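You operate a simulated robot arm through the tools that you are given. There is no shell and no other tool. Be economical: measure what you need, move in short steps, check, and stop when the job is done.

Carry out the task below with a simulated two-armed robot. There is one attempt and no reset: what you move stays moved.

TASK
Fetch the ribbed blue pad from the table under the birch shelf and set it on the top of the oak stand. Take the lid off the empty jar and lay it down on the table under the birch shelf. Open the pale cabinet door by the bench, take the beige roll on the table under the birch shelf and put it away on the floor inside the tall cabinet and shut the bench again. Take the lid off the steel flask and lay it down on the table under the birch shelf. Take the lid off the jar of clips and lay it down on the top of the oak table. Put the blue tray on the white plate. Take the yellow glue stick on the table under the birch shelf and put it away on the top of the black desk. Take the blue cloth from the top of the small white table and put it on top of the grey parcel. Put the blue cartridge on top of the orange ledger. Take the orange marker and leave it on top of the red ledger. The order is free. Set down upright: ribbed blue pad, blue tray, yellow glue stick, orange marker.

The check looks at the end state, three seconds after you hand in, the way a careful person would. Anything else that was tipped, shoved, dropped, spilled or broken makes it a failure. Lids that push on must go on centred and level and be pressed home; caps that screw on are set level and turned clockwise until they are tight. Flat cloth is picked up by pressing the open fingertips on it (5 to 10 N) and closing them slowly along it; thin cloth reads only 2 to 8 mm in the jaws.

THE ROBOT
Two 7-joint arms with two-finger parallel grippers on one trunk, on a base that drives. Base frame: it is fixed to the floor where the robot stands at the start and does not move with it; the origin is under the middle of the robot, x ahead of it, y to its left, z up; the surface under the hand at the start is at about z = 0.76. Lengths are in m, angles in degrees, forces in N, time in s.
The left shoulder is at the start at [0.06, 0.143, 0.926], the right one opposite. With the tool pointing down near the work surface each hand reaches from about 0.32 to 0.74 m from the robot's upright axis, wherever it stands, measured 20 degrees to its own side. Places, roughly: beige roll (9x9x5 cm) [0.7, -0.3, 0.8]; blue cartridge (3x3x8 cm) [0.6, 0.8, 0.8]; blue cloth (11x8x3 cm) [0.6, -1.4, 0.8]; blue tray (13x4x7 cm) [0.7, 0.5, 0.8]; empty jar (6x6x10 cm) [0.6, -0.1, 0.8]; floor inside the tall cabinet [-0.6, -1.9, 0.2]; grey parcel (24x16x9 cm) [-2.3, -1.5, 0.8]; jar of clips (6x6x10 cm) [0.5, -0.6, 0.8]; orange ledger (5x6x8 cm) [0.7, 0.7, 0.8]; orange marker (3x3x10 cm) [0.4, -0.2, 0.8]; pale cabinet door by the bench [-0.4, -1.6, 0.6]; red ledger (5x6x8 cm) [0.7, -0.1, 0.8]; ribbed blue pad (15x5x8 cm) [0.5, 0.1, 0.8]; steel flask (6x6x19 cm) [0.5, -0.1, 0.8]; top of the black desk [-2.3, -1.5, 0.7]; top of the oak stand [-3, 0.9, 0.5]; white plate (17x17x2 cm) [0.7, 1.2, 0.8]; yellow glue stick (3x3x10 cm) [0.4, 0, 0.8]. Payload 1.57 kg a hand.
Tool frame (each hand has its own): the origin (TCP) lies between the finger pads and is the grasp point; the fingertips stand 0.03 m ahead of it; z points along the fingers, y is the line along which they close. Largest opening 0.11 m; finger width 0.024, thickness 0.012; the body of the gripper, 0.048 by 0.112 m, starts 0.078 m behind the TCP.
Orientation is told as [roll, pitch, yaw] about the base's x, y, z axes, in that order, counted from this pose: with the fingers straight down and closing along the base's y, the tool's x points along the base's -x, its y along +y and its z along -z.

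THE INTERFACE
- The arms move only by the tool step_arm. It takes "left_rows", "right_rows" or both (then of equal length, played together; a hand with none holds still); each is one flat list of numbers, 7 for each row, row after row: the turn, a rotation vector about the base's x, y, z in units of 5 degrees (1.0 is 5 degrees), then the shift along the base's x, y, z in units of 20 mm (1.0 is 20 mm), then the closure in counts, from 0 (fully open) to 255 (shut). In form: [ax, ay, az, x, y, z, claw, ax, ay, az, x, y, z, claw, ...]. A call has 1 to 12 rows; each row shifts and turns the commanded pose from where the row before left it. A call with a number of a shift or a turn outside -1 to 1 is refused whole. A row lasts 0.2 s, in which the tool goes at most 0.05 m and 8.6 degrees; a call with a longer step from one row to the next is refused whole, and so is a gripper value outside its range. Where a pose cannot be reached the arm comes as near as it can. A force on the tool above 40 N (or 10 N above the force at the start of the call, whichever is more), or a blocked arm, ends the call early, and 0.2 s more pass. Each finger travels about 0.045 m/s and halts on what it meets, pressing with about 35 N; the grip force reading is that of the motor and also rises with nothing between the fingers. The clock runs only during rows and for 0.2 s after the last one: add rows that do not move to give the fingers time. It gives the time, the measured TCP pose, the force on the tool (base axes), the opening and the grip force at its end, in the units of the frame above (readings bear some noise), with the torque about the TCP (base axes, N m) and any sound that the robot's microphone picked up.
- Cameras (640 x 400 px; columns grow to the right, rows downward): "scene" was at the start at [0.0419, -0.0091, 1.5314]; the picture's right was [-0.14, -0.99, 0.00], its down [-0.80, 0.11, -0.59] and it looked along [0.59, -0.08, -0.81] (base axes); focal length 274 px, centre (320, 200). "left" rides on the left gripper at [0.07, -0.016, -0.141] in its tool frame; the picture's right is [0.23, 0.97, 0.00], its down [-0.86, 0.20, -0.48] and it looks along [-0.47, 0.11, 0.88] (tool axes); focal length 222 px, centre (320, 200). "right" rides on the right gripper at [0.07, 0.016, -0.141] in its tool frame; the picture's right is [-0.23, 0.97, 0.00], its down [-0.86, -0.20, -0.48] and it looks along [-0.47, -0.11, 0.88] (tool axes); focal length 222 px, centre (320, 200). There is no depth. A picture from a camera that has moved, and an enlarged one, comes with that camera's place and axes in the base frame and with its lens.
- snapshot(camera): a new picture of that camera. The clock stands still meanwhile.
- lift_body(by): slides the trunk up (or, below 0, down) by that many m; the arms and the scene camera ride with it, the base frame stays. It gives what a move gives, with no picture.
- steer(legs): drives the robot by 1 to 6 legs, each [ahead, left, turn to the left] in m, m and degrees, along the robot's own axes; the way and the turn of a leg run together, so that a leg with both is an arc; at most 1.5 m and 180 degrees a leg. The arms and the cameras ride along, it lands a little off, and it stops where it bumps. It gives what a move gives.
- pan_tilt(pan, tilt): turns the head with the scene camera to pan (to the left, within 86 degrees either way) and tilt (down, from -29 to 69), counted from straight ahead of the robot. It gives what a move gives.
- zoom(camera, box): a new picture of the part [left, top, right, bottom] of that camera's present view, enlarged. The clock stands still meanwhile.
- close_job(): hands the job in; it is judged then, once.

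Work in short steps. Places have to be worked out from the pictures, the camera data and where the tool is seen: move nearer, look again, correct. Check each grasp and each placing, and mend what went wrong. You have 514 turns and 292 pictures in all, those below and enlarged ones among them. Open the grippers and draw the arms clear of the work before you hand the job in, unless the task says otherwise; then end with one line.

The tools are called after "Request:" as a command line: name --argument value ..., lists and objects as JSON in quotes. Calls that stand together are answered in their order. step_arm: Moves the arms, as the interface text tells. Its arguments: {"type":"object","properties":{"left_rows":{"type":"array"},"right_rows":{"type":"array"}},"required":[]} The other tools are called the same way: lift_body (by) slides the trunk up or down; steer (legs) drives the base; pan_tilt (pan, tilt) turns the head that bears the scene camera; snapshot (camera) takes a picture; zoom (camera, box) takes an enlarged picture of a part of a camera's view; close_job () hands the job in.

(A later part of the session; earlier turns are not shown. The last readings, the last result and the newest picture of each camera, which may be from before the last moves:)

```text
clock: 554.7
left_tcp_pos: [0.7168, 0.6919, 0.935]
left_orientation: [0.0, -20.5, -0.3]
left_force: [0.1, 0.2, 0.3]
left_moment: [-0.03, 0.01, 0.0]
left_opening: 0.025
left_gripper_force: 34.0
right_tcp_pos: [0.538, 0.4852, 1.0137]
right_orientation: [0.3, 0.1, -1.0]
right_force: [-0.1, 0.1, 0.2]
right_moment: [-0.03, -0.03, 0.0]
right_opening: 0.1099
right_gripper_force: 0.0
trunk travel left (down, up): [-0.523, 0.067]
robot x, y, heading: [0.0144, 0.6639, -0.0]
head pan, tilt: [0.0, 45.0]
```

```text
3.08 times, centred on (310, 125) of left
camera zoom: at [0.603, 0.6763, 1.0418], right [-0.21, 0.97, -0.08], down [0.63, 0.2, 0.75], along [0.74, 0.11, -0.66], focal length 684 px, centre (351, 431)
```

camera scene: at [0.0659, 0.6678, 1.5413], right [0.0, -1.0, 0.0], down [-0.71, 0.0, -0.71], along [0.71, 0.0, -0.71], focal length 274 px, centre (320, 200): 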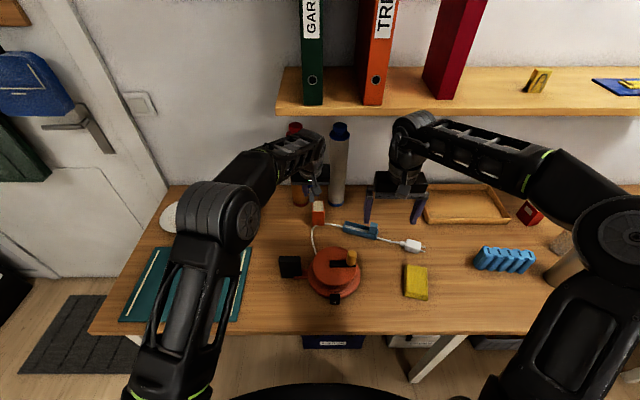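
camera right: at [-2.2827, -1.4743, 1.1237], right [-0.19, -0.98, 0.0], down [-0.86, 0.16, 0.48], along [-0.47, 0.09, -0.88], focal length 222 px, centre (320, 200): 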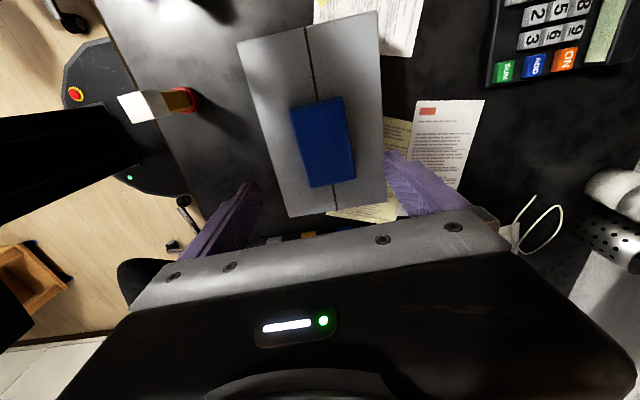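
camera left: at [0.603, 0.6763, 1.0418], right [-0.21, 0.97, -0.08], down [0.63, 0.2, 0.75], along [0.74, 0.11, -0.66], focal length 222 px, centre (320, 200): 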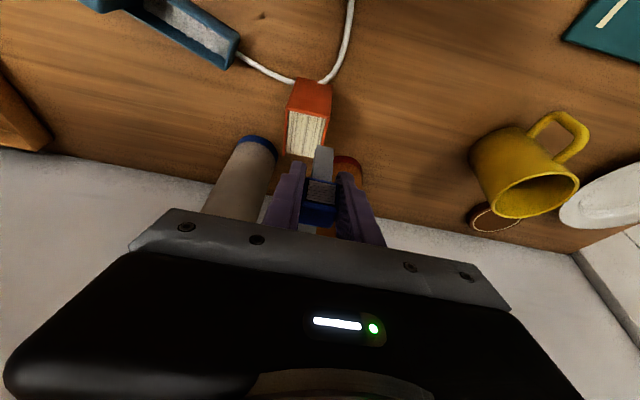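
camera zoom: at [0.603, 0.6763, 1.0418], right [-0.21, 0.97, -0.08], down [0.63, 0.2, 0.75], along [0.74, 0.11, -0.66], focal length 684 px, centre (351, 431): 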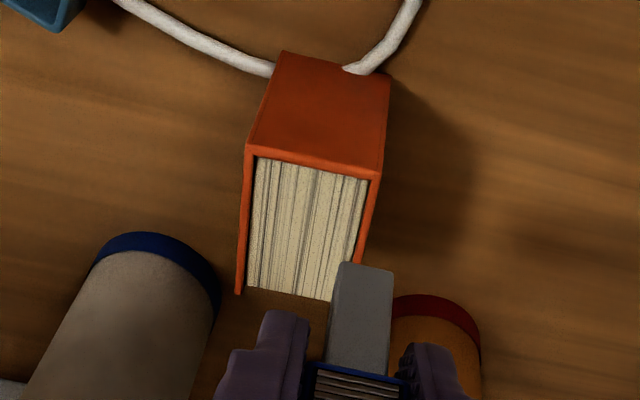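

Ledger top centre (0.738,0.672); cartridge foot now at about (0.722,0.692). Shift and lower.

Request:
step_arm --left_rows '[0, 0, 0, 0.8, -1, 0, 230, 0, 0, 0, 0, 0, -1, 230, 0, 0, 0, 0, 0, -0.6, 230, 0, 0, 0, 0, 0, 0, 230]'

Request:
zoom --camera "left" --box '[260, 60, 360, 190]'

```text
clock: 555.7
left_tcp_pos: [0.7323, 0.6725, 0.9016]
left_orientation: [0.0, -20.5, -0.2]
left_force: [-0.5, -0.2, -0.7]
left_moment: [0.01, 0.01, 0.04]
left_opening: 0.0249
left_gripper_force: 35.2
right_tcp_pos: [0.5382, 0.4825, 1.0143]
right_orientation: [0.1, 0.0, -0.9]
right_force: [-0.6, -0.3, -0.1]
right_moment: [0.02, 0.01, 0.01]
right_opening: 0.11
right_gripper_force: 0.1
trunk travel left (down, up): [-0.523, 0.067]
robot x, y, heading: [0.0131, 0.6688, -0.0]
head pan, tilt: [0.0, 45.0]
```

```text
3.08 times, centred on (310, 125) of left
camera zoom: at [0.6186, 0.6564, 1.0097], right [-0.21, 0.97, -0.08], down [0.63, 0.2, 0.75], along [0.74, 0.11, -0.66], focal length 684 px, centre (351, 431)
```

zoom: 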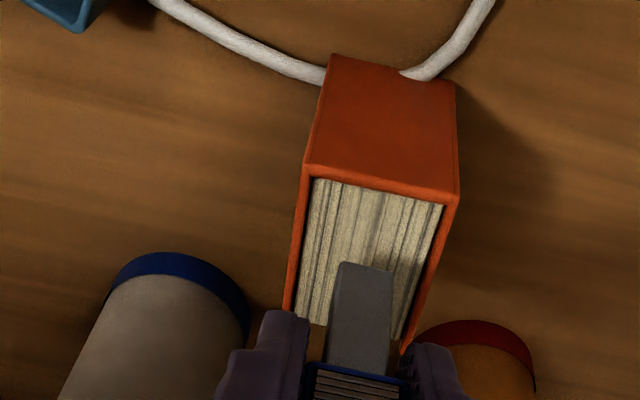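

Centred. Lower to contact.

Request:
step_arm --left_rows '[0, 0, 0, 0, 0, -0.3, 230, 0, 0, 0, 0, 0, -0.1, 230, 0, 0, 0, 0, 0, 0, 230]'

Request:
step_arm --left_rows '[0, 0, 0, 0, 0, -0.12, 230, 0, 0, 0, 0, 0, 0, 230]'

Request:
step_arm --left_rows '[0, 0, 0, 0, 0, -0.1, 230, 0, 0, 0, 0, 0, 0, 230]'

```text
clock: 556.5
left_tcp_pos: [0.7324, 0.6716, 0.8955]
left_orientation: [0.1, -20.6, -0.2]
left_force: [-0.6, -0.4, 0.0]
left_moment: [0.0, 0.03, -0.01]
left_opening: 0.0249
left_gripper_force: 34.7
right_tcp_pos: [0.5374, 0.4827, 1.0156]
right_orientation: [0.2, 0.1, -0.9]
right_force: [0.7, 0.5, -0.5]
right_moment: [0.0, -0.01, -0.03]
right_opening: 0.1104
right_gripper_force: 0.0
trunk travel left (down, up): [-0.523, 0.067]
robot x, y, heading: [0.0113, 0.6651, -0.4]
head pan, tilt: [0.0, 45.0]
```

```text
clock: 557.1
left_tcp_pos: [0.7322, 0.6728, 0.8917]
left_orientation: [-0.1, -20.5, -0.3]
left_force: [-0.4, -0.6, -0.4]
left_moment: [0.03, 0.02, 0.01]
left_opening: 0.0252
left_gripper_force: 34.9
right_tcp_pos: [0.5381, 0.4836, 1.0127]
right_orientation: [0.2, 0.0, -0.9]
right_force: [-0.7, -0.3, -0.9]
right_moment: [0.0, 0.01, 0.0]
right_opening: 0.11
right_gripper_force: 0.1
trunk travel left (down, up): [-0.523, 0.067]
robot x, y, heading: [0.0163, 0.6665, -0.1]
head pan, tilt: [0.0, 45.0]
```

```text
clock: 557.7
left_tcp_pos: [0.7314, 0.6727, 0.8916]
left_orientation: [0.1, -20.7, -0.2]
left_force: [-0.6, 0.7, 8.4]
left_moment: [-0.01, 0.0, -0.02]
left_opening: 0.0252
left_gripper_force: 34.9
right_tcp_pos: [0.5376, 0.4823, 1.0134]
right_orientation: [0.2, 0.1, -0.8]
right_force: [0.1, -0.8, 0.5]
right_moment: [0.02, 0.02, -0.05]
right_opening: 0.1101
right_gripper_force: 0.0
trunk travel left (down, up): [-0.523, 0.067]
robot x, y, heading: [0.0175, 0.6663, -0.2]
head pan, tilt: [0.0, 45.0]
```

Contact. Open and retreat along the tool axis.

Request:
step_arm --left_rows '[0, 0, 0, 0, 0, 0.05, 220, 0, 0, 0, 0, 0, 0, 185, 0, 0, 0, 0, 0, 0, 150, 0, 0, 0, 0, 0, 0, 140, 0, 0, 0, -0.34, 0, 0.94, 140, 0, 0, 0, -0.34, 0, 0.94, 140, 0, 0, 0, -0.34, 0, 0.94, 140, 0, 0, 0, -0.34, 0, 0.94, 140, 0, 0, 0, -0.5, 0, 0.5, 140, 0, 0, 0, 0, 0, 0, 140]'

Request:
snapshot --camera "left"

```text
clock: 559.9
left_tcp_pos: [0.6953, 0.673, 0.976]
left_orientation: [0.0, -20.5, -0.3]
left_force: [0.0, -0.5, -0.3]
left_moment: [-0.01, -0.02, -0.02]
left_opening: 0.0497
left_gripper_force: 0.0
right_tcp_pos: [0.5388, 0.4835, 1.0142]
right_orientation: [0.2, 0.1, -0.9]
right_force: [-0.8, -0.9, 0.6]
right_moment: [0.01, 0.0, -0.01]
right_opening: 0.1101
right_gripper_force: 0.1
trunk travel left (down, up): [-0.523, 0.067]
robot x, y, heading: [0.0155, 0.6657, -0.1]
head pan, tilt: [0.0, 45.0]
```

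```text
86 pictures are left
camera left: at [0.5813, 0.6562, 1.0832], right [-0.21, 0.97, -0.08], down [0.63, 0.2, 0.75], along [0.74, 0.11, -0.66], focal length 222 px, centre (320, 200)
```

left: 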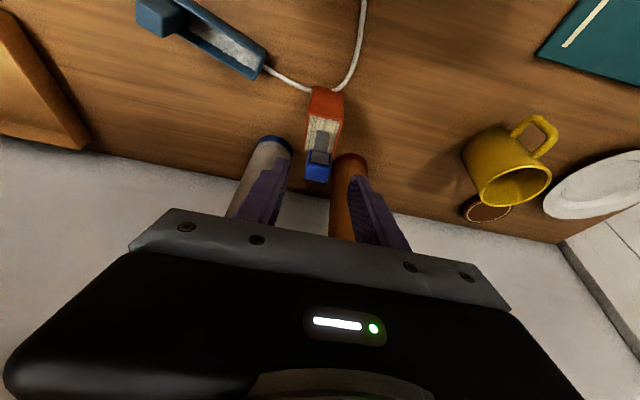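

Cartridge stands on the ledger. Retreat the left hand and study the blue tray and cable.

Request:
step_arm --left_rows '[0, 0, 0, -1, 0.5, 0.5, 60, 0, 0, 0, -1, 0.5, 0.5, 0, 0, 0, 0, -1, 1, 0, 0, 0, 0, 0, -1, 1, 0, 0, 0, 0, 0, -1, 1, 0, 0, 0, 0, 0, -1, 1, 0, 0, 0, 0, 0, 0, 0, 0, 0]' --right_rows '[0, 0, 0, -1, -0.5, 0, 0, 0, 0, 0, -1, -0.5, 0, 0, 0, 0, 0, -1, -0.5, 0, 0, 0, 0, 0, -1, -1, 0, 0, 0, 0, 0, 0, -1, 0, 0, 0, 0, 0, 0, -1, 0, 0, 0, 0, 0, 0, 0, 0, 0]'

Request:
zoom --camera "scene" --box '[300, 190, 430, 260]'

Request:
zoom --camera "left" --box '[60, 0, 380, 160]'

```text
clock: 561.5
left_tcp_pos: [0.5758, 0.7734, 0.9958]
left_orientation: [0.0, -20.5, -0.3]
left_force: [0.5, -0.5, -0.7]
left_moment: [-0.01, 0.0, 0.04]
left_opening: 0.1099
left_gripper_force: 0.0
right_tcp_pos: [0.4594, 0.3938, 1.0138]
right_orientation: [0.3, 0.2, -0.9]
right_force: [0.1, 0.6, -0.5]
right_moment: [-0.01, 0.01, -0.01]
right_opening: 0.11
right_gripper_force: 0.1
trunk travel left (down, up): [-0.523, 0.067]
robot x, y, heading: [0.0132, 0.6638, -0.2]
head pan, tilt: [0.0, 45.0]
```

```text
4.92 times, centred on (365, 225) of scene
camera zoom: at [0.0665, 0.6673, 1.5412], right [0.0, -1.0, 0.0], down [-0.71, 0.0, -0.71], along [0.71, 0.0, -0.71], focal length 1348 px, centre (98, 77)
```

zoom: 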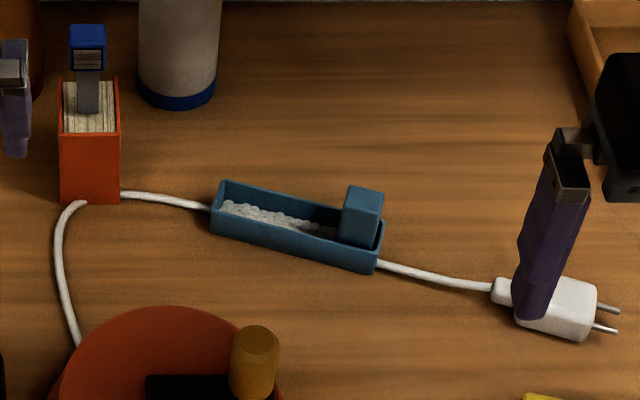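

```text
2.00 times, centred on (220, 80) of left
camera zoom: at [0.4616, 0.7565, 1.103], right [-0.21, 0.97, -0.08], down [0.63, 0.2, 0.75], along [0.74, 0.11, -0.66], focal length 444 px, centre (520, 440)
```

zoom: 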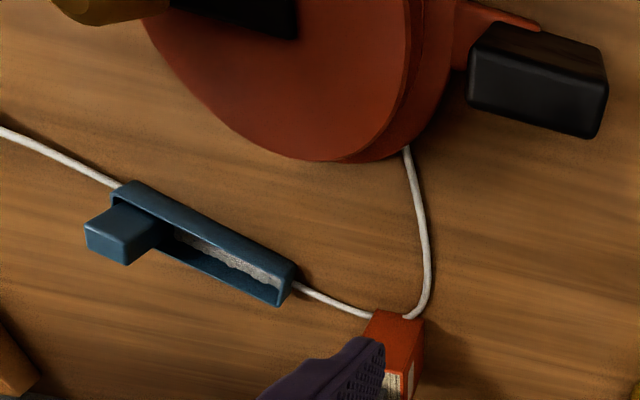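

The tray simply lies over the cable, long axis about 18° off y. I'll grip it across its width with the left hand (yaw +72°). Drive right 0.33 m, restore vertical, and turn the left hand.

Request:
steer --legs '[[0, -0.33, 0]]'

Request:
step_arm --left_rows '[0, 1, 0, 0, 0.3, 0, 0, 0, 1, 0, 0, 0.3, 0, 0, 0, 1, 0, 0, 0.3, 0, 0, 0, 1, 0, 0, 0.3, 0, 0, 0, 0, 1, 0, 0.3, 0, 0, 0, 0, 1, 0, 0.3, 0, 0, 0, 0, 1, 0, 0.3, 0, 0, 0, 0, 1, 0, 0, 0, 0, 0, 0, 1, 0, 0, 0, 0, 0, 0, 1, 0, 0, 0, 0, 0, 0, 1, 0, 0, 0, 0, 0, 0, 1, 0, 0, 0, 0]'

Request:
step_arm --left_rows '[0, 0, 1, 0.5, 0, 0, 0, 0, 0, 1, 0.5, 0, 0, 0, 0, 0, 1, 0.5, 0, 0, 0, 0, 0, 1, 0.5, 0, 0, 0, 0, 0, 1, 0.5, 0, 0, 0, 0, 0, 1, 0.5, 0, 0, 0, 0, 0, 0.5, 0.5, 0, 0, 0, 0, 0, 0, 0, 0, 0, 0]'

Request:
snapshot --camera "left"

Request:
snapshot --camera "scene"

```text
clock: 563.7
left_tcp_pos: [0.5752, 0.4425, 0.9948]
left_orientation: [0.1, -20.6, -0.4]
left_force: [0.2, 0.1, 0.1]
left_moment: [0.02, -0.01, -0.03]
left_opening: 0.1101
left_gripper_force: 0.2
right_tcp_pos: [0.4589, 0.0639, 1.0142]
right_orientation: [0.3, 0.0, -0.9]
right_force: [0.4, 0.1, -0.6]
right_moment: [0.0, 0.0, 0.02]
right_opening: 0.1102
right_gripper_force: 0.1
trunk travel left (down, up): [-0.523, 0.067]
robot x, y, heading: [0.0118, 0.3391, -0.2]
head pan, tilt: [0.0, 45.0]
```

```text
clock: 566.3
left_tcp_pos: [0.5732, 0.4863, 0.996]
left_orientation: [-0.1, -0.5, 39.8]
left_force: [-0.5, -0.9, 0.0]
left_moment: [0.01, 0.0, 0.0]
left_opening: 0.1099
left_gripper_force: 0.0
right_tcp_pos: [0.457, 0.0638, 1.0148]
right_orientation: [0.3, 0.2, -0.8]
right_force: [-0.3, -1.2, -0.1]
right_moment: [0.0, 0.02, -0.01]
right_opening: 0.1101
right_gripper_force: 0.0
trunk travel left (down, up): [-0.523, 0.067]
robot x, y, heading: [0.013, 0.34, -0.2]
head pan, tilt: [0.0, 45.0]
```

```text
clock: 568.1
left_tcp_pos: [0.6311, 0.4851, 0.9961]
left_orientation: [0.2, -0.6, 72.2]
left_force: [-0.4, 0.6, -0.8]
left_moment: [-0.02, 0.02, -0.01]
left_opening: 0.1101
left_gripper_force: 0.0
right_tcp_pos: [0.4483, 0.066, 1.0167]
right_orientation: [0.2, -0.4, -0.9]
right_force: [0.2, 0.2, -0.4]
right_moment: [0.02, 0.02, 0.01]
right_opening: 0.11
right_gripper_force: 0.0
trunk travel left (down, up): [-0.523, 0.067]
robot x, y, heading: [0.0157, 0.3336, -0.1]
head pan, tilt: [0.0, 45.0]
```

```text
83 pictures are left
camera left: at [0.6282, 0.4124, 1.1362], right [-1.0, 0.08, 0.0], down [0.07, 0.87, 0.49], along [0.04, 0.48, -0.87], focal length 222 px, centre (320, 200)
```

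left: 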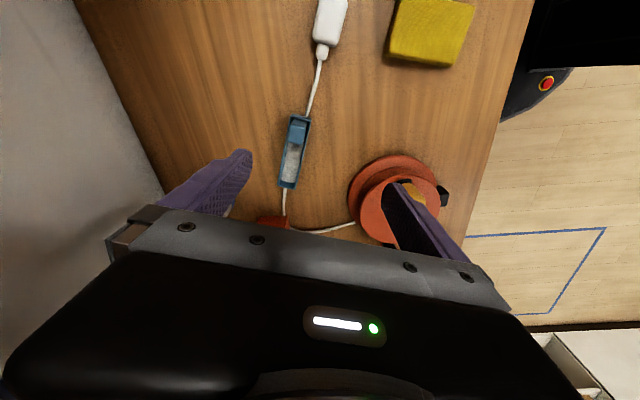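

```text
82 pictures are left
camera scene: at [0.0525, 0.3394, 1.541], right [0.0, -1.0, 0.0], down [-0.7, 0.0, -0.71], along [0.71, 0.0, -0.7], focal length 274 px, centre (320, 200)
```

scene: 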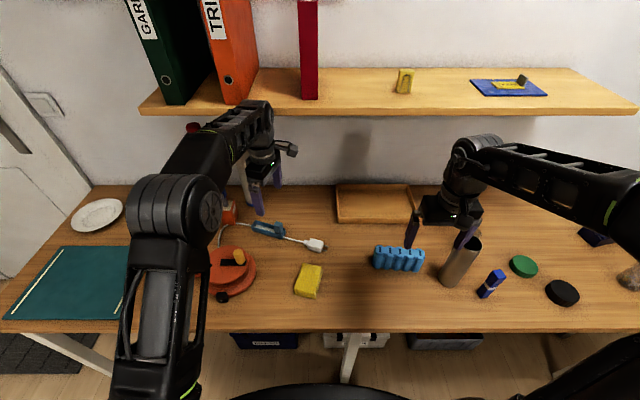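

The wrist seems to touch the shelf edge (base pitched slightly). Back off 5 cm, lower, and then approach from below.

Request:
step_arm --left_rows '[0, 0, 0, -1, 0, 0, 0, 0, 0, 0, -1, 0, -0.3, 0, 0, 0, 0, -1, 0, -0.7, 0, 0, 0, 0, 0, 0, -1, 0, 0, 0, 0, 0, 0, -1, 0, 0, 0, 0, 0, 0, -1, 0, 0, 0, 0, 0, 0, -1, 0, 0, 0, 0, 0, 0, 0, 0]'

Request:
snapshot --camera "scene"

Request:
snapshot --camera "left"

```text
clock: 569.9
left_tcp_pos: [0.5837, 0.4866, 0.8943]
left_orientation: [-0.1, -0.6, 72.3]
left_force: [-1.3, -0.6, -0.7]
left_moment: [0.0, 0.02, 0.0]
left_opening: 0.1103
left_gripper_force: 0.1
right_tcp_pos: [0.4571, 0.0654, 1.0143]
right_orientation: [0.3, 0.0, -0.9]
right_force: [-0.1, 0.3, -0.4]
right_moment: [0.03, 0.0, -0.01]
right_opening: 0.1101
right_gripper_force: 0.1
trunk travel left (down, up): [-0.523, 0.067]
robot x, y, heading: [0.016, 0.3393, -0.1]
head pan, tilt: [0.0, 45.0]
```

```text
81 pictures are left
camera scene: at [0.0654, 0.3387, 1.5413], right [0.0, -1.0, 0.0], down [-0.71, 0.0, -0.71], along [0.71, 0.0, -0.71], focal length 274 px, centre (320, 200)
```

scene: 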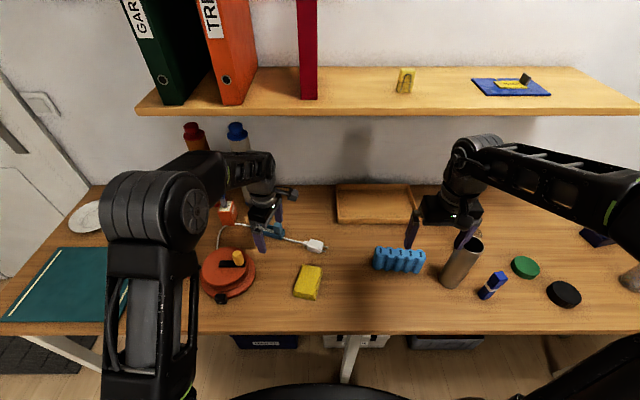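

```text
80 pictures are left
camera left: at [0.5787, 0.4125, 1.0354], right [-1.0, 0.08, 0.0], down [0.07, 0.87, 0.49], along [0.04, 0.48, -0.87], focal length 222 px, centre (320, 200)
```

left: 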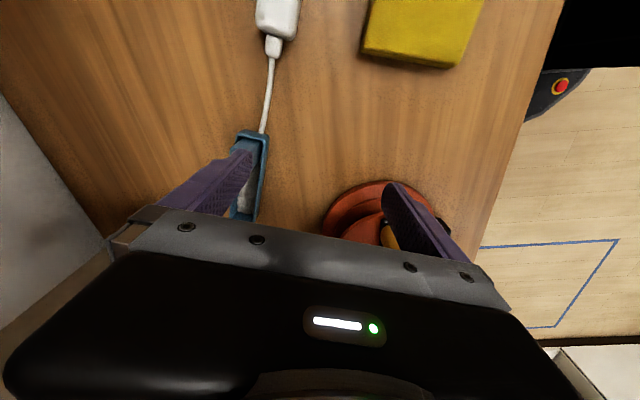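

Posture restored. Tray centre ≈(0.677,0.517). Move over it at this lower height.

Request:
step_arm --left_rows '[0, 0, -0.4, 1, 0.3, 0, 0, 0, 0, 0, 1, 0.3, 0, 0, 0, 0, 0, 1, 0.3, 0, 0, 0, 0, 0, 1, 0, 0, 0, 0, 0, 0, 0.4, 0, 0, 0, 0, 0, 0, 0, 0, 0, 0]'

Request:
snapshot --camera "left"

Request:
zoom --camera "scene" --box '[180, 140, 340, 280]'

```text
clock: 571.3
left_tcp_pos: [0.673, 0.504, 0.8975]
left_orientation: [-0.2, -0.5, 70.2]
left_force: [-0.3, -0.3, 0.4]
left_moment: [-0.01, 0.01, 0.01]
left_opening: 0.11
left_gripper_force: 0.0
right_tcp_pos: [0.458, 0.0653, 1.0145]
right_orientation: [0.2, 0.1, -0.9]
right_force: [-0.2, -0.6, -0.3]
right_moment: [-0.04, -0.04, 0.04]
right_opening: 0.1103
right_gripper_force: 0.1
trunk travel left (down, up): [-0.523, 0.067]
robot x, y, heading: [0.0134, 0.3402, 0.1]
head pan, tilt: [0.0, 45.0]
```

```text
79 pictures are left
camera left: at [0.6652, 0.4305, 1.0364], right [-0.99, 0.12, 0.0], down [0.1, 0.87, 0.49], along [0.06, 0.48, -0.87], focal length 222 px, centre (320, 200)
```

left: 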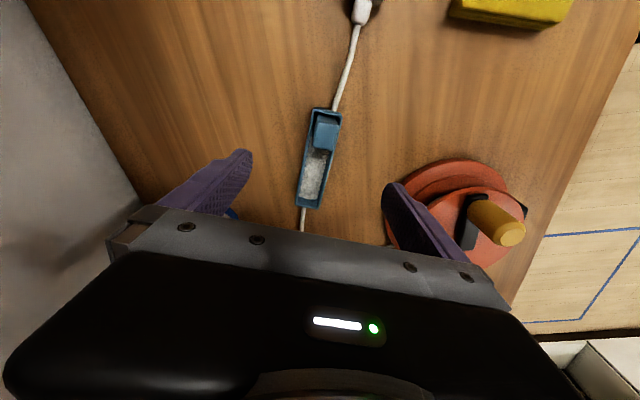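

```text
2.86 times, centred on (260, 210) of scene
camera zoom: at [0.0656, 0.3387, 1.5412], right [0.0, -1.0, 0.0], down [-0.71, 0.0, -0.71], along [0.71, 0.0, -0.71], focal length 782 px, centre (491, 171)
```

zoom: 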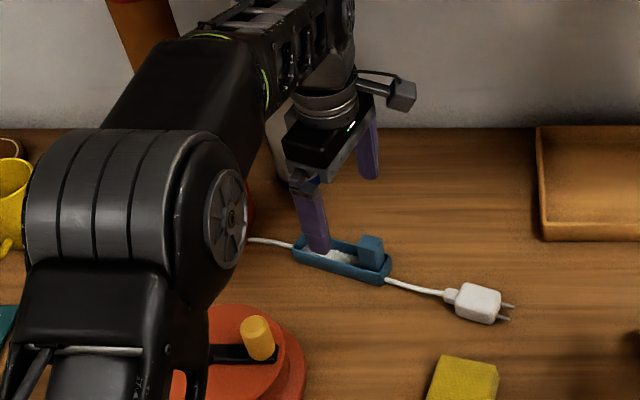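

Aligned on the tray. Lower and grip across the walls.

Request:
step_arm --left_rows '[0, 0, 0.2, 0.15, 0, -1, 0, 0, 0, 0, 0, 0, -1, 0, 0, 0, 0, 0, 0, -1, 0, 0, 0, 0, 0, 0, -1, 0, 0, 0, 0, 0, 0, -0.8, 0, 0, 0, 0, 0, 0, 0, 0]'

Request:
snapshot --camera "left"

```text
clock: 572.7
left_tcp_pos: [0.6769, 0.5037, 0.8003]
left_orientation: [-0.1, -0.5, 71.3]
left_force: [0.5, -0.2, 0.0]
left_moment: [0.02, 0.01, 0.03]
left_opening: 0.1096
left_gripper_force: 0.1
right_tcp_pos: [0.4567, 0.0646, 1.0145]
right_orientation: [0.2, 0.1, -0.9]
right_force: [0.0, 0.4, 1.1]
right_moment: [-0.01, 0.03, 0.02]
right_opening: 0.1102
right_gripper_force: 0.1
trunk travel left (down, up): [-0.523, 0.067]
robot x, y, heading: [0.0161, 0.3366, -0.2]
head pan, tilt: [0.0, 45.0]
```

```text
77 pictures are left
camera left: at [0.6697, 0.4307, 0.9401], right [-1.0, 0.1, 0.0], down [0.08, 0.87, 0.49], along [0.05, 0.48, -0.87], focal length 222 px, centre (320, 200)
```

left: 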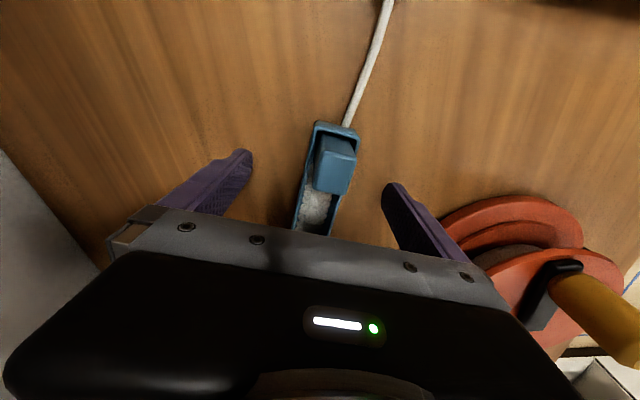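

Request:
step_arm --left_rows '[0, 0, 0, 0, 0, 0, 80, 0, 0, 0, 0, 0, 0, 120, 0, 0, 0, 0, 0, 0, 145, 0, 0, 0, 0, 0, 0, 165, 0, 0, 0, 0, 0, 0, 185, 0, 0, 0, 0, 0, 0, 200, 0, 0, 0, 0, 0, 0, 200, 0, 0, 0, 0, 0, 0, 200]'

Request:
step_arm --left_rows '[0, 0, 0, 0, 0, 0.2, 200, 0, 0, 0, 0, 0, 0.3, 200, 0, 0, 0, 0, 0, 0.5, 200, 0, 0, 0, 0, 0, 0, 200]'

Request:
snapshot --camera "left"

Request:
zoom --camera "scene" --box '[200, 170, 340, 280]'

```text
clock: 574.5
left_tcp_pos: [0.675, 0.5035, 0.7989]
left_orientation: [0.0, -0.5, 71.2]
left_force: [0.3, -0.6, 0.4]
left_moment: [0.02, -0.01, 0.0]
left_opening: 0.033
left_gripper_force: 35.4
right_tcp_pos: [0.4578, 0.064, 1.0136]
right_orientation: [0.2, 0.1, -0.9]
right_force: [-0.6, -1.0, -0.5]
right_moment: [-0.02, -0.02, -0.02]
right_opening: 0.1101
right_gripper_force: 0.1
trunk travel left (down, up): [-0.523, 0.067]
robot x, y, heading: [0.0145, 0.3354, -0.2]
head pan, tilt: [0.0, 45.0]
```

```text
clock: 575.5
left_tcp_pos: [0.6768, 0.5036, 0.8206]
left_orientation: [-0.1, -0.5, 71.2]
left_force: [0.4, 0.2, -0.1]
left_moment: [-0.01, 0.0, 0.0]
left_opening: 0.033
left_gripper_force: 34.3
right_tcp_pos: [0.4568, 0.0648, 1.0157]
right_orientation: [0.2, 0.1, -0.9]
right_force: [0.0, 0.6, 0.2]
right_moment: [0.02, 0.02, 0.01]
right_opening: 0.11
right_gripper_force: 0.0
trunk travel left (down, up): [-0.523, 0.067]
robot x, y, heading: [0.017, 0.3385, -0.4]
head pan, tilt: [0.0, 45.0]
```

```text
76 pictures are left
camera left: at [0.6699, 0.4305, 0.9605], right [-1.0, 0.1, 0.0], down [0.08, 0.87, 0.49], along [0.05, 0.48, -0.87], focal length 222 px, centre (320, 200)
```

left: 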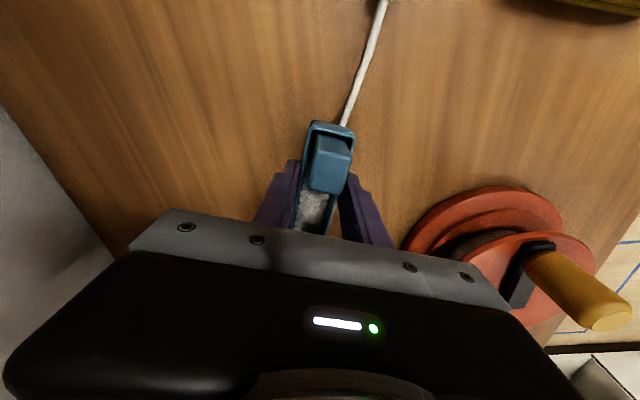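

```text
3.64 times, centred on (270, 225) of scene
camera zoom: at [0.0658, 0.3387, 1.5412], right [0.0, -1.0, 0.0], down [-0.71, 0.0, -0.71], along [0.71, 0.0, -0.71], focal length 996 px, centre (502, 109)
```

zoom: 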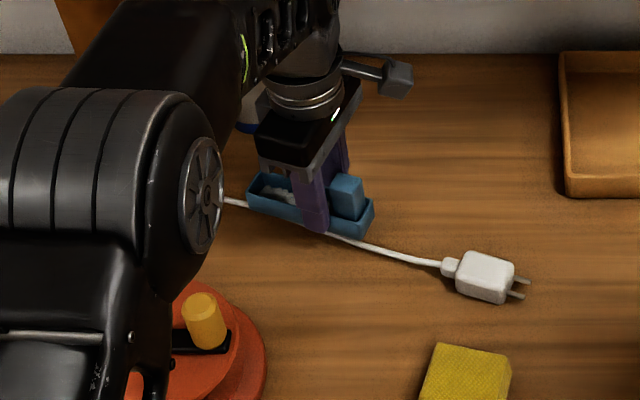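

Tray is lifted level with the cable left lying. Raise to z≈0.93, pull out from under the shelf, then higher.

Request:
step_arm --left_rows '[0, 0, 0, 0, 0, 1, 200, 0, 0, 0, 0, 0, 1, 200, 0, 0, 0, -0.3, 0, 1, 200, 0, 0, 0, -0.5, 0, 1, 200, 0, 0, 0, -1, 0, 0.8, 200, 0, 0, 0, -1, 0, 0.5, 200, 0, 0, 0, -1, 0, 0.5, 200, 0, 0, 0, -1, 0, 0.5, 200, 0, 0, 0, -1, 0, 0.5, 200, 0, 0, 0, -1, 0, 0.5, 200, 0, 0, 0, 0, 0, 1, 200, 0, 0, 0, 0, 0, 0, 200]'

Request:
snapshot --camera "scene"

```text
clock: 578.1
left_tcp_pos: [0.5397, 0.5037, 0.9867]
left_orientation: [-0.1, -0.5, 71.1]
left_force: [0.1, 0.2, 0.2]
left_moment: [-0.01, 0.02, 0.02]
left_opening: 0.0329
left_gripper_force: 35.0
right_tcp_pos: [0.4571, 0.0646, 1.0143]
right_orientation: [0.2, 0.0, -0.9]
right_force: [-0.7, 1.2, -0.8]
right_moment: [0.02, -0.02, -0.01]
right_opening: 0.1098
right_gripper_force: 0.1
trunk travel left (down, up): [-0.523, 0.067]
robot x, y, heading: [0.0136, 0.3389, 0.1]
head pan, tilt: [0.0, 45.0]
```

```text
74 pictures are left
camera scene: at [0.0656, 0.3388, 1.5412], right [0.0, -1.0, 0.0], down [-0.71, 0.0, -0.71], along [0.71, 0.0, -0.71], focal length 274 px, centre (320, 200)
```

scene: 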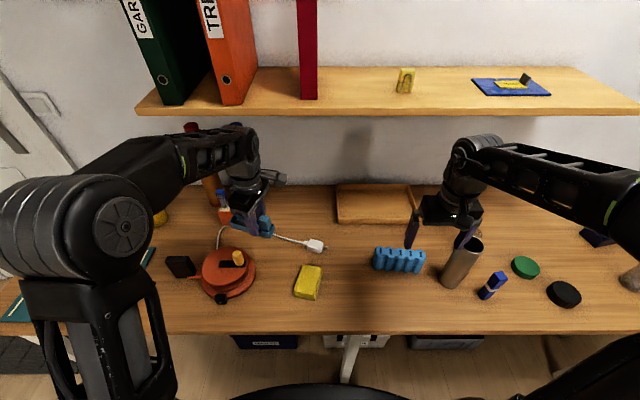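

Drive left 0.72 m to the plate.

Request:
steer --legs '[[0, 0.72, 0]]'

Request:
snapshot --camera "scene"

Request:
snapshot --camera "left"

```text
clock: 582.1
left_tcp_pos: [0.5391, 1.2399, 0.9849]
left_orientation: [-0.1, -0.5, 71.4]
left_force: [0.0, 0.7, -0.3]
left_moment: [-0.01, 0.03, -0.02]
left_opening: 0.0328
left_gripper_force: 35.3
right_tcp_pos: [0.4595, 0.8002, 1.0137]
right_orientation: [0.2, 0.1, -0.7]
right_force: [1.2, 0.8, 0.0]
right_moment: [-0.01, 0.01, 0.04]
right_opening: 0.1101
right_gripper_force: 0.0
trunk travel left (down, up): [-0.523, 0.067]
robot x, y, heading: [0.018, 1.0702, -0.0]
head pan, tilt: [0.0, 45.0]
```

```text
73 pictures are left
camera scene: at [0.0662, 1.0739, 1.5412], right [0.0, -1.0, 0.0], down [-0.71, 0.0, -0.71], along [0.71, 0.0, -0.71], focal length 274 px, centre (320, 200)
```

scene: 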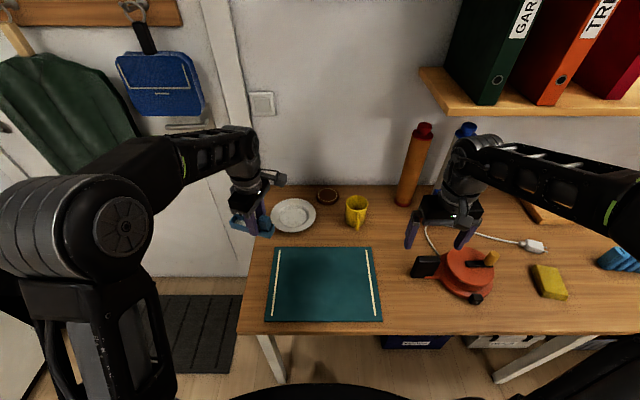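

```text
72 pictures are left
camera left: at [0.5338, 1.1668, 1.1263], right [-1.0, 0.1, 0.0], down [0.08, 0.87, 0.49], along [0.05, 0.48, -0.87], focal length 222 px, centre (320, 200)
```

left: 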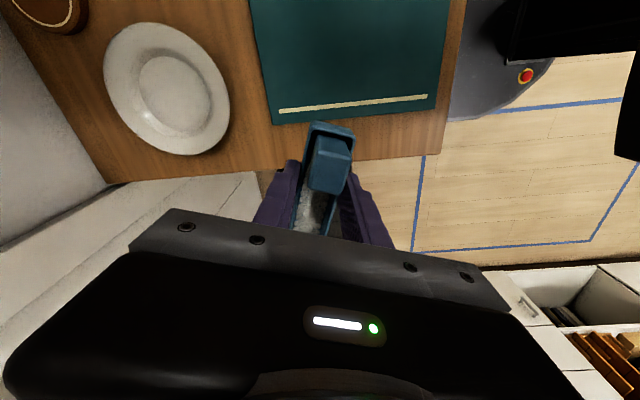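

Plate centre ≈(0.755,1.165). Drive 0.1 m ahead and bring the tray over it.

Request:
steer --legs '[[0.1, 0, 0]]'

Request:
step_arm --left_rows '[0, 0, 0, 1, -0.8, 0, 200, 0, 0, 0, 1, -0.8, 0, 200, 0, 0, 0, 1, -0.8, -0.5, 200, 0, 0, 0, 1, -0.8, -0.5, 200, 0, 0, 0, 1, -0.8, -1, 200, 0, 0, 0, 0.5, -0.4, -1, 200, 0, 0, 0, 0, 0, 0, 200]'

Request:
snapshot --camera "left"

Request:
zoom --camera "scene" --box '[220, 150, 400, 290]'

```text
clock: 583.2
left_tcp_pos: [0.6416, 1.2388, 0.9841]
left_orientation: [-0.1, -0.5, 71.4]
left_force: [-0.6, 0.3, -0.9]
left_moment: [0.03, 0.04, 0.01]
left_opening: 0.033
left_gripper_force: 35.2
right_tcp_pos: [0.5604, 0.8, 1.0144]
right_orientation: [0.2, 0.2, -0.8]
right_force: [0.2, 1.7, 0.4]
right_moment: [-0.02, 0.05, 0.02]
right_opening: 0.1098
right_gripper_force: 0.1
trunk travel left (down, up): [-0.523, 0.067]
robot x, y, heading: [0.1185, 1.071, -0.0]
head pan, tilt: [0.0, 45.0]
```

```text
clock: 584.8
left_tcp_pos: [0.7503, 1.1506, 0.9247]
left_orientation: [-0.1, -0.5, 71.4]
left_force: [0.9, 0.1, -0.6]
left_moment: [0.03, -0.02, 0.03]
left_opening: 0.0328
left_gripper_force: 35.1
right_tcp_pos: [0.5594, 0.7997, 1.0133]
right_orientation: [0.2, 0.1, -0.8]
right_force: [-0.2, -1.0, -0.3]
right_moment: [0.01, 0.01, 0.0]
right_opening: 0.11
right_gripper_force: 0.1
trunk travel left (down, up): [-0.523, 0.067]
robot x, y, heading: [0.1176, 1.0737, 0.0]
head pan, tilt: [0.0, 45.0]
```

```text
71 pictures are left
camera left: at [0.7439, 1.0781, 1.0658], right [-1.0, 0.1, 0.0], down [0.08, 0.87, 0.49], along [0.05, 0.48, -0.87], focal length 222 px, centre (320, 200)
```

left: 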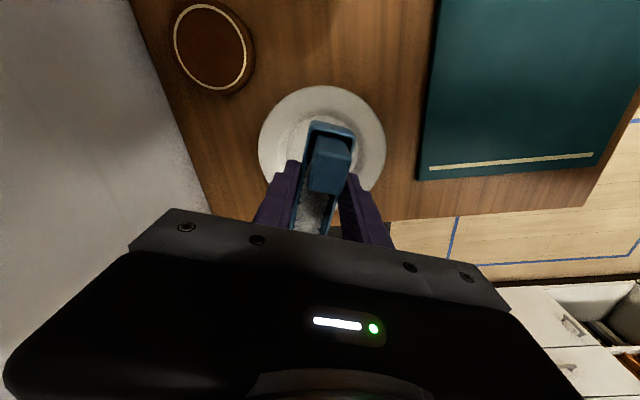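

```text
2.86 times, centred on (310, 220) of scene
camera zoom: at [0.1665, 1.0733, 1.5412], right [0.0, -1.0, 0.0], down [-0.71, 0.0, -0.71], along [0.71, 0.0, -0.71], focal length 782 px, centre (349, 143)
```

zoom: 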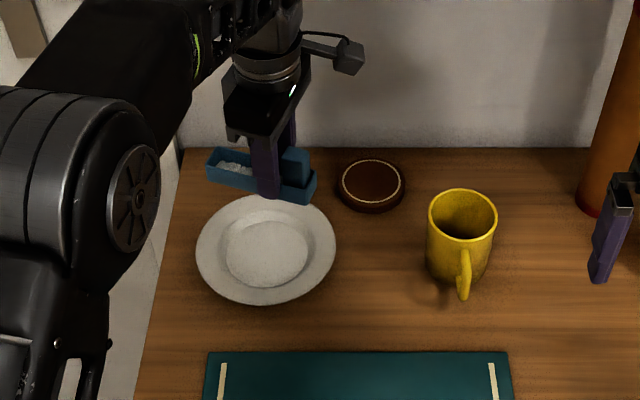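

Cross-checking both views, the plate centre is (0.749,1.174). Adjust and lower.

Request:
step_arm --left_rows '[0, 0, 0, -0.2, 0.5, -1, 200, 0, 0, 0, 0, 0, -1, 200, 0, 0, 0, 0, 0, -1, 200, 0, 0, 0, 0, 0, -1, 200, 0, 0, 0, 0, 0, -0.4, 200, 0, 0, 0, 0, 0, 0, 200]'

Request:
zoom --camera "scene" --box '[230, 180, 360, 280]'

```text
clock: 586.2
left_tcp_pos: [0.7459, 1.1618, 0.8374]
left_orientation: [-0.1, -0.5, 71.3]
left_force: [-0.1, 0.1, 0.2]
left_moment: [0.01, -0.01, -0.01]
left_opening: 0.0328
left_gripper_force: 34.5
right_tcp_pos: [0.5589, 0.7984, 1.0144]
right_orientation: [0.2, 0.1, -0.8]
right_force: [-1.1, 0.2, -0.5]
right_moment: [0.04, 0.0, 0.0]
right_opening: 0.11
right_gripper_force: 0.0
trunk travel left (down, up): [-0.523, 0.067]
robot x, y, heading: [0.1178, 1.0754, -0.2]
head pan, tilt: [0.0, 45.0]
```

```text
4.00 times, centred on (295, 230) of scene
camera zoom: at [0.1666, 1.0733, 1.5412], right [0.0, -1.0, 0.0], down [-0.71, 0.0, -0.71], along [0.71, 0.0, -0.71], focal length 1095 px, centre (420, 80)
```

zoom: 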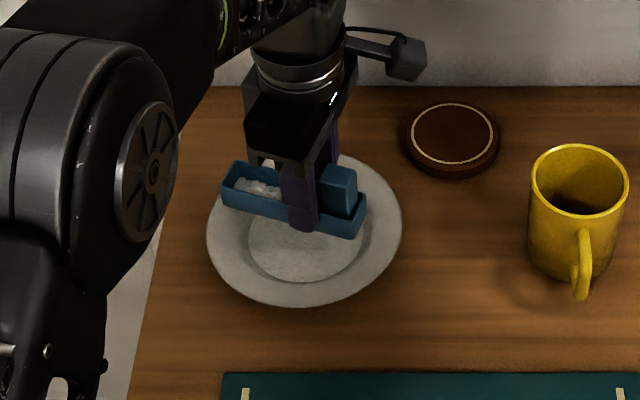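

Request:
step_arm --left_rows '[0, 0, 0, 0, 0, -0.3, 200, 0, 0, 0, 0, 0, -0.2, 200, 0, 0, 0, 0, 0, 0, 200]'

Request:
step_arm --left_rows '[0, 0, 0, 0, 0, -0.15, 200, 0, 0, 0, 0, 0, -0.15, 200, 0, 0, 0, 0, 0, 0, 200]'

Request:
step_arm --left_rows '[0, 0, 0, 0, 0, -0.1, 200, 0, 0, 0, 0, 0, -0.1, 200, 0, 0, 0, 0, 0, 0, 200]'

```text
clock: 587.0
left_tcp_pos: [0.7463, 1.1611, 0.8287]
left_orientation: [-0.1, -0.5, 71.4]
left_force: [0.7, -0.3, -0.1]
left_moment: [0.0, 0.0, -0.02]
left_opening: 0.0329
left_gripper_force: 35.6
right_tcp_pos: [0.5594, 0.7997, 1.0142]
right_orientation: [0.2, 0.1, -0.8]
right_force: [0.8, 0.4, 0.3]
right_moment: [0.02, 0.03, 0.0]
right_opening: 0.1098
right_gripper_force: 0.1
trunk travel left (down, up): [-0.523, 0.067]
robot x, y, heading: [0.1153, 1.0706, -0.0]
head pan, tilt: [0.0, 45.0]
```

```text
clock: 587.8
left_tcp_pos: [0.7464, 1.1611, 0.8221]
left_orientation: [-0.1, -0.5, 71.4]
left_force: [0.2, 0.0, -0.5]
left_moment: [0.02, -0.02, -0.01]
left_opening: 0.0327
left_gripper_force: 34.9
right_tcp_pos: [0.5593, 0.7992, 1.0142]
right_orientation: [0.2, 0.1, -0.8]
right_force: [-0.1, 0.6, 0.1]
right_moment: [-0.02, 0.01, 0.04]
right_opening: 0.11
right_gripper_force: 0.1
trunk travel left (down, up): [-0.523, 0.067]
robot x, y, heading: [0.1167, 1.0725, 0.2]
head pan, tilt: [0.0, 45.0]
```

```text
clock: 588.6
left_tcp_pos: [0.7461, 1.1614, 0.821]
left_orientation: [-0.2, -0.5, 71.5]
left_force: [-0.8, 0.8, 12.6]
left_moment: [0.03, 0.17, -0.03]
left_opening: 0.0329
left_gripper_force: 34.9
right_tcp_pos: [0.5587, 0.7995, 1.0155]
right_orientation: [0.1, 0.1, -0.8]
right_force: [-0.3, 0.9, 0.0]
right_moment: [-0.02, 0.06, 0.0]
right_opening: 0.1097
right_gripper_force: 0.0
trunk travel left (down, up): [-0.523, 0.067]
robot x, y, heading: [0.1154, 1.0778, 0.2]
head pan, tilt: [0.0, 45.0]
```

Contact with little moment, so it rests evenly. Open slowly and rise.

Request:
step_arm --left_rows '[0, 0, 0, 0, 0, 0.03, 190, 0, 0, 0, 0, 0, 0, 165, 0, 0, 0, 0, 0, 0, 140, 0, 0, 0, 0, 0, 0, 120, 0, 0, 0, 0, 0, 0.5, 120, 0, 0, 0, 0, 0, 1, 120, 0, 0, 0, 0, 0, 1, 120, 0, 0, 0, 0, 0, 1, 120, 0, 0, 0, 0, 0, 1, 120, 0, 0, 0, 0, 0, 1, 120, 0, 0, 0, -1, 0, 1, 120, 0, 0, 0, -1, 0, 1, 120]'

Request:
zoom --camera "scene" --box '[230, 180, 360, 280]'

Request:
snapshot --camera "left"

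```text
clock: 591.2
left_tcp_pos: [0.7064, 1.1622, 0.9697]
left_orientation: [-0.1, -0.5, 71.4]
left_force: [0.4, 0.3, 1.1]
left_moment: [0.01, 0.02, 0.0]
left_opening: 0.0582
left_gripper_force: 0.2
right_tcp_pos: [0.5574, 0.7991, 1.0155]
right_orientation: [0.1, 0.1, -0.7]
right_force: [0.5, -0.5, -1.0]
right_moment: [-0.01, 0.01, 0.0]
right_opening: 0.1098
right_gripper_force: 0.1
trunk travel left (down, up): [-0.523, 0.067]
robot x, y, heading: [0.1134, 1.0727, 0.1]
head pan, tilt: [0.0, 45.0]
```

```text
4.00 times, centred on (295, 230) of scene
camera zoom: at [0.1659, 1.0733, 1.5412], right [0.0, -1.0, 0.0], down [-0.71, 0.0, -0.71], along [0.71, 0.0, -0.71], focal length 1095 px, centre (420, 80)
```

zoom: 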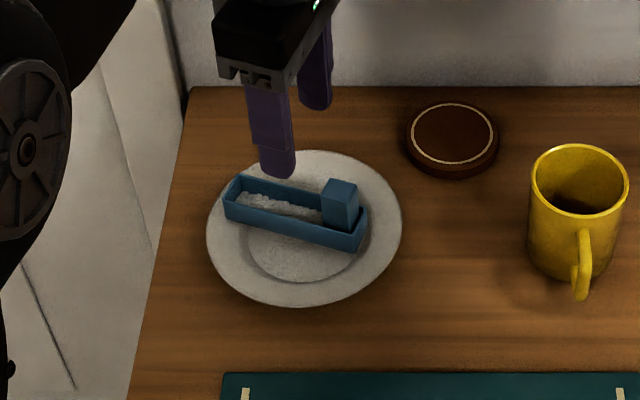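

```text
67 pictures are left
camera left: at [0.7001, 1.0884, 1.1094], right [-1.0, 0.1, 0.0], down [0.08, 0.87, 0.49], along [0.05, 0.48, -0.87], focal length 222 px, centre (320, 200)
```

left: 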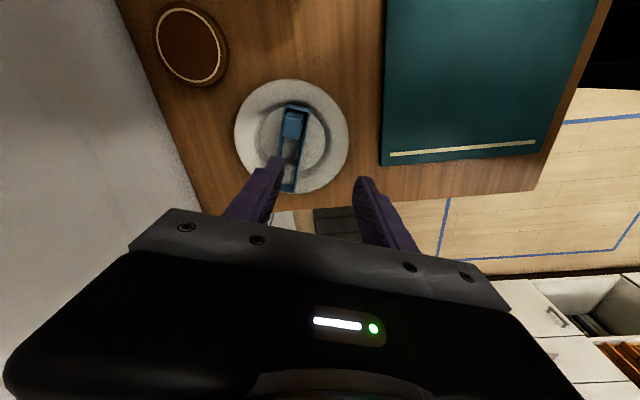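

Tray is on the plate. Last: the ribbed pad. Drive to it.

Request:
step_arm --left_rows '[0, 0, 0, -1, 0, 0.5, 0, 0, 0, 0, -1, 0, 0.5, 0, 0, 0, 0, -1, 0, 0.5, 0, 0, 0, 0, -1, 0, 0.5, 0, 0, 0, 0, -1, 0, 0, 0]'

Request:
steer --legs '[[-0.2, 0, 0], [0, -1.1, 0]]'

Request:
snapshot --camera "scene"

Request:
snapshot --camera "left"

```text
clock: 592.4
left_tcp_pos: [0.6069, 1.1616, 1.0089]
left_orientation: [0.0, -0.5, 71.3]
left_force: [-0.3, -0.1, -0.4]
left_moment: [0.03, -0.03, 0.02]
left_opening: 0.11
left_gripper_force: 0.0
right_tcp_pos: [0.5593, 0.7994, 1.0135]
right_orientation: [0.2, 0.1, -0.7]
right_force: [-0.2, 0.1, 0.0]
right_moment: [-0.02, -0.03, 0.0]
right_opening: 0.1099
right_gripper_force: 0.0
trunk travel left (down, up): [-0.523, 0.067]
robot x, y, heading: [0.1159, 1.0704, 0.1]
head pan, tilt: [0.0, 45.0]
```

```text
clock: 599.3
left_tcp_pos: [0.4095, 0.059, 1.0094]
left_orientation: [-0.1, -0.5, 71.8]
left_force: [-0.5, -0.7, -0.1]
left_moment: [0.0, 0.01, 0.03]
left_opening: 0.1099
left_gripper_force: 0.0
right_tcp_pos: [0.3667, -0.3041, 1.0157]
right_orientation: [0.3, 0.2, -0.4]
right_force: [0.7, -0.9, 0.1]
right_moment: [0.01, 0.01, -0.01]
right_opening: 0.1099
right_gripper_force: 0.1
trunk travel left (down, up): [-0.523, 0.067]
robot x, y, heading: [-0.0777, -0.0343, 0.4]
head pan, tilt: [0.0, 45.0]
```

```text
66 pictures are left
camera scene: at [-0.0286, -0.0336, 1.5412], right [0.01, -1.0, 0.0], down [-0.71, -0.01, -0.71], along [0.71, 0.01, -0.71], focal length 274 px, centre (320, 200)
```

scene: 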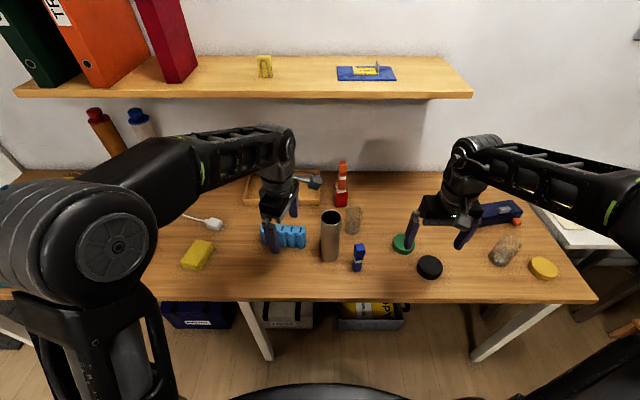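

```text
65 pictures are left
camera left: at [0.4048, -0.0149, 1.1491], right [-1.0, 0.09, 0.0], down [0.08, 0.87, 0.49], along [0.05, 0.48, -0.87], focal length 222 px, centre (320, 200)
```

left: 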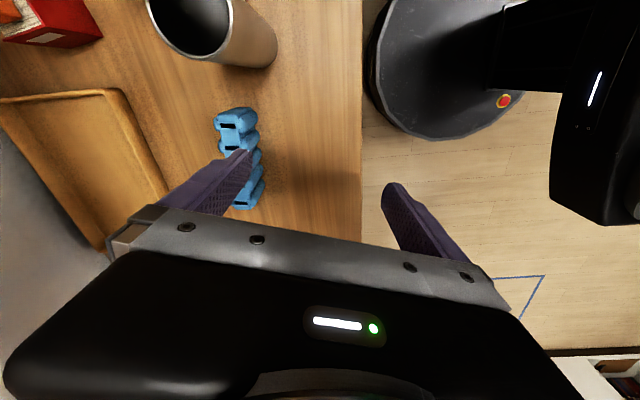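

Pad centre ≈(0.526,0.09), long axis ~8° off y. Position the left hand over it.

Request:
step_arm --left_rows '[0, 0, 1, 1, 0.3, -0.5, 0, 0, 0, 1, 1, 0.3, -0.5, 0, 0, 0, 0, 1, 0.3, -0.5, 0, 0, 0, 0, 1, 0.3, -0.5, 0, 0, 0, 0, 1, 0.3, -0.5, 0, 0, 0, 0, 0.85, 0, -0.5, 0, 0, 0, 0, 0, 0, 0, 0]'

Request:
snapshot --camera "left"

```text
clock: 600.9
left_tcp_pos: [0.5271, 0.0887, 0.9485]
left_orientation: [-0.1, -0.5, 81.9]
left_force: [0.8, 0.2, -0.5]
left_moment: [-0.01, -0.02, -0.04]
left_opening: 0.11
left_gripper_force: 0.1
right_tcp_pos: [0.3656, -0.3035, 1.0135]
right_orientation: [0.2, 0.0, -0.4]
right_force: [0.2, 0.1, 0.3]
right_moment: [-0.05, 0.02, -0.02]
right_opening: 0.1099
right_gripper_force: 0.0
trunk travel left (down, up): [-0.523, 0.067]
robot x, y, heading: [-0.0785, -0.0343, 0.8]
head pan, tilt: [0.0, 45.0]
```

```text
64 pictures are left
camera left: at [0.5346, 0.0157, 1.089], right [-1.0, -0.09, 0.0], down [-0.08, 0.87, 0.49], along [-0.04, 0.48, -0.87], focal length 222 px, centre (320, 200)
```

left: 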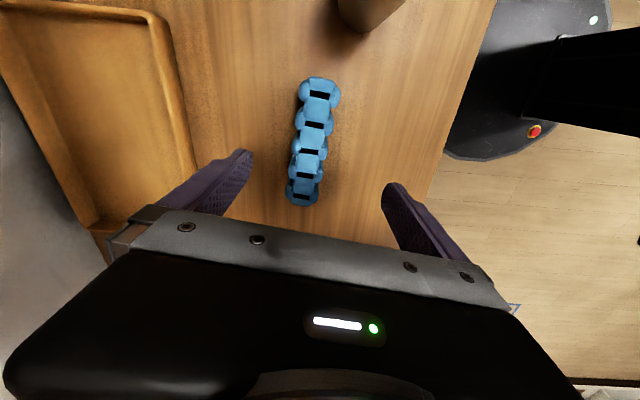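

Refine to (0.539,0.084) and descend.

Request:
step_arm --left_rows '[0, 0, 0.5, 0.6, -0.2, -1, 0, 0, 0, 0, 0, 0, -1, 0, 0, 0, 0, 0, 0, -1, 0, 0, 0, 0, 0, 0, -1, 0, 0, 0, 0, 0, 0, -1, 0, 0, 0, 0, 0, 0, -1, 0, 0, 0, 0, 0, 0, -1, 0, 0, 0, 0, 0, 0, -0.2, 0, 0, 0, 0, 0, 0, 0, 0]'

Request:
snapshot --camera "left"

```text
clock: 602.9
left_tcp_pos: [0.5396, 0.0853, 0.805]
left_orientation: [-0.1, -0.5, 84.3]
left_force: [0.6, -0.3, 0.3]
left_moment: [0.05, 0.0, 0.04]
left_opening: 0.1103
left_gripper_force: 0.1
right_tcp_pos: [0.3652, -0.3036, 1.0141]
right_orientation: [0.2, 0.1, -0.4]
right_force: [-0.3, 0.6, 0.5]
right_moment: [0.02, -0.01, 0.03]
right_opening: 0.1103
right_gripper_force: 0.0
trunk travel left (down, up): [-0.523, 0.067]
robot x, y, heading: [-0.0805, -0.0367, 0.5]
head pan, tilt: [0.0, 45.0]
```

```text
63 pictures are left
camera left: at [0.5496, 0.0117, 0.9449], right [-0.99, -0.13, 0.0], down [-0.11, 0.87, 0.49], along [-0.06, 0.48, -0.87], focal length 222 px, centre (320, 200)
```

left: 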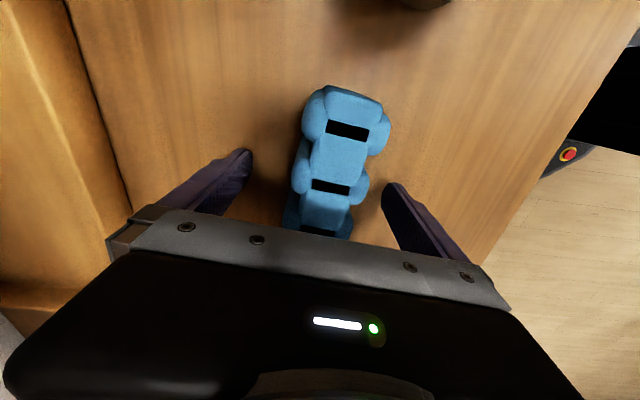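

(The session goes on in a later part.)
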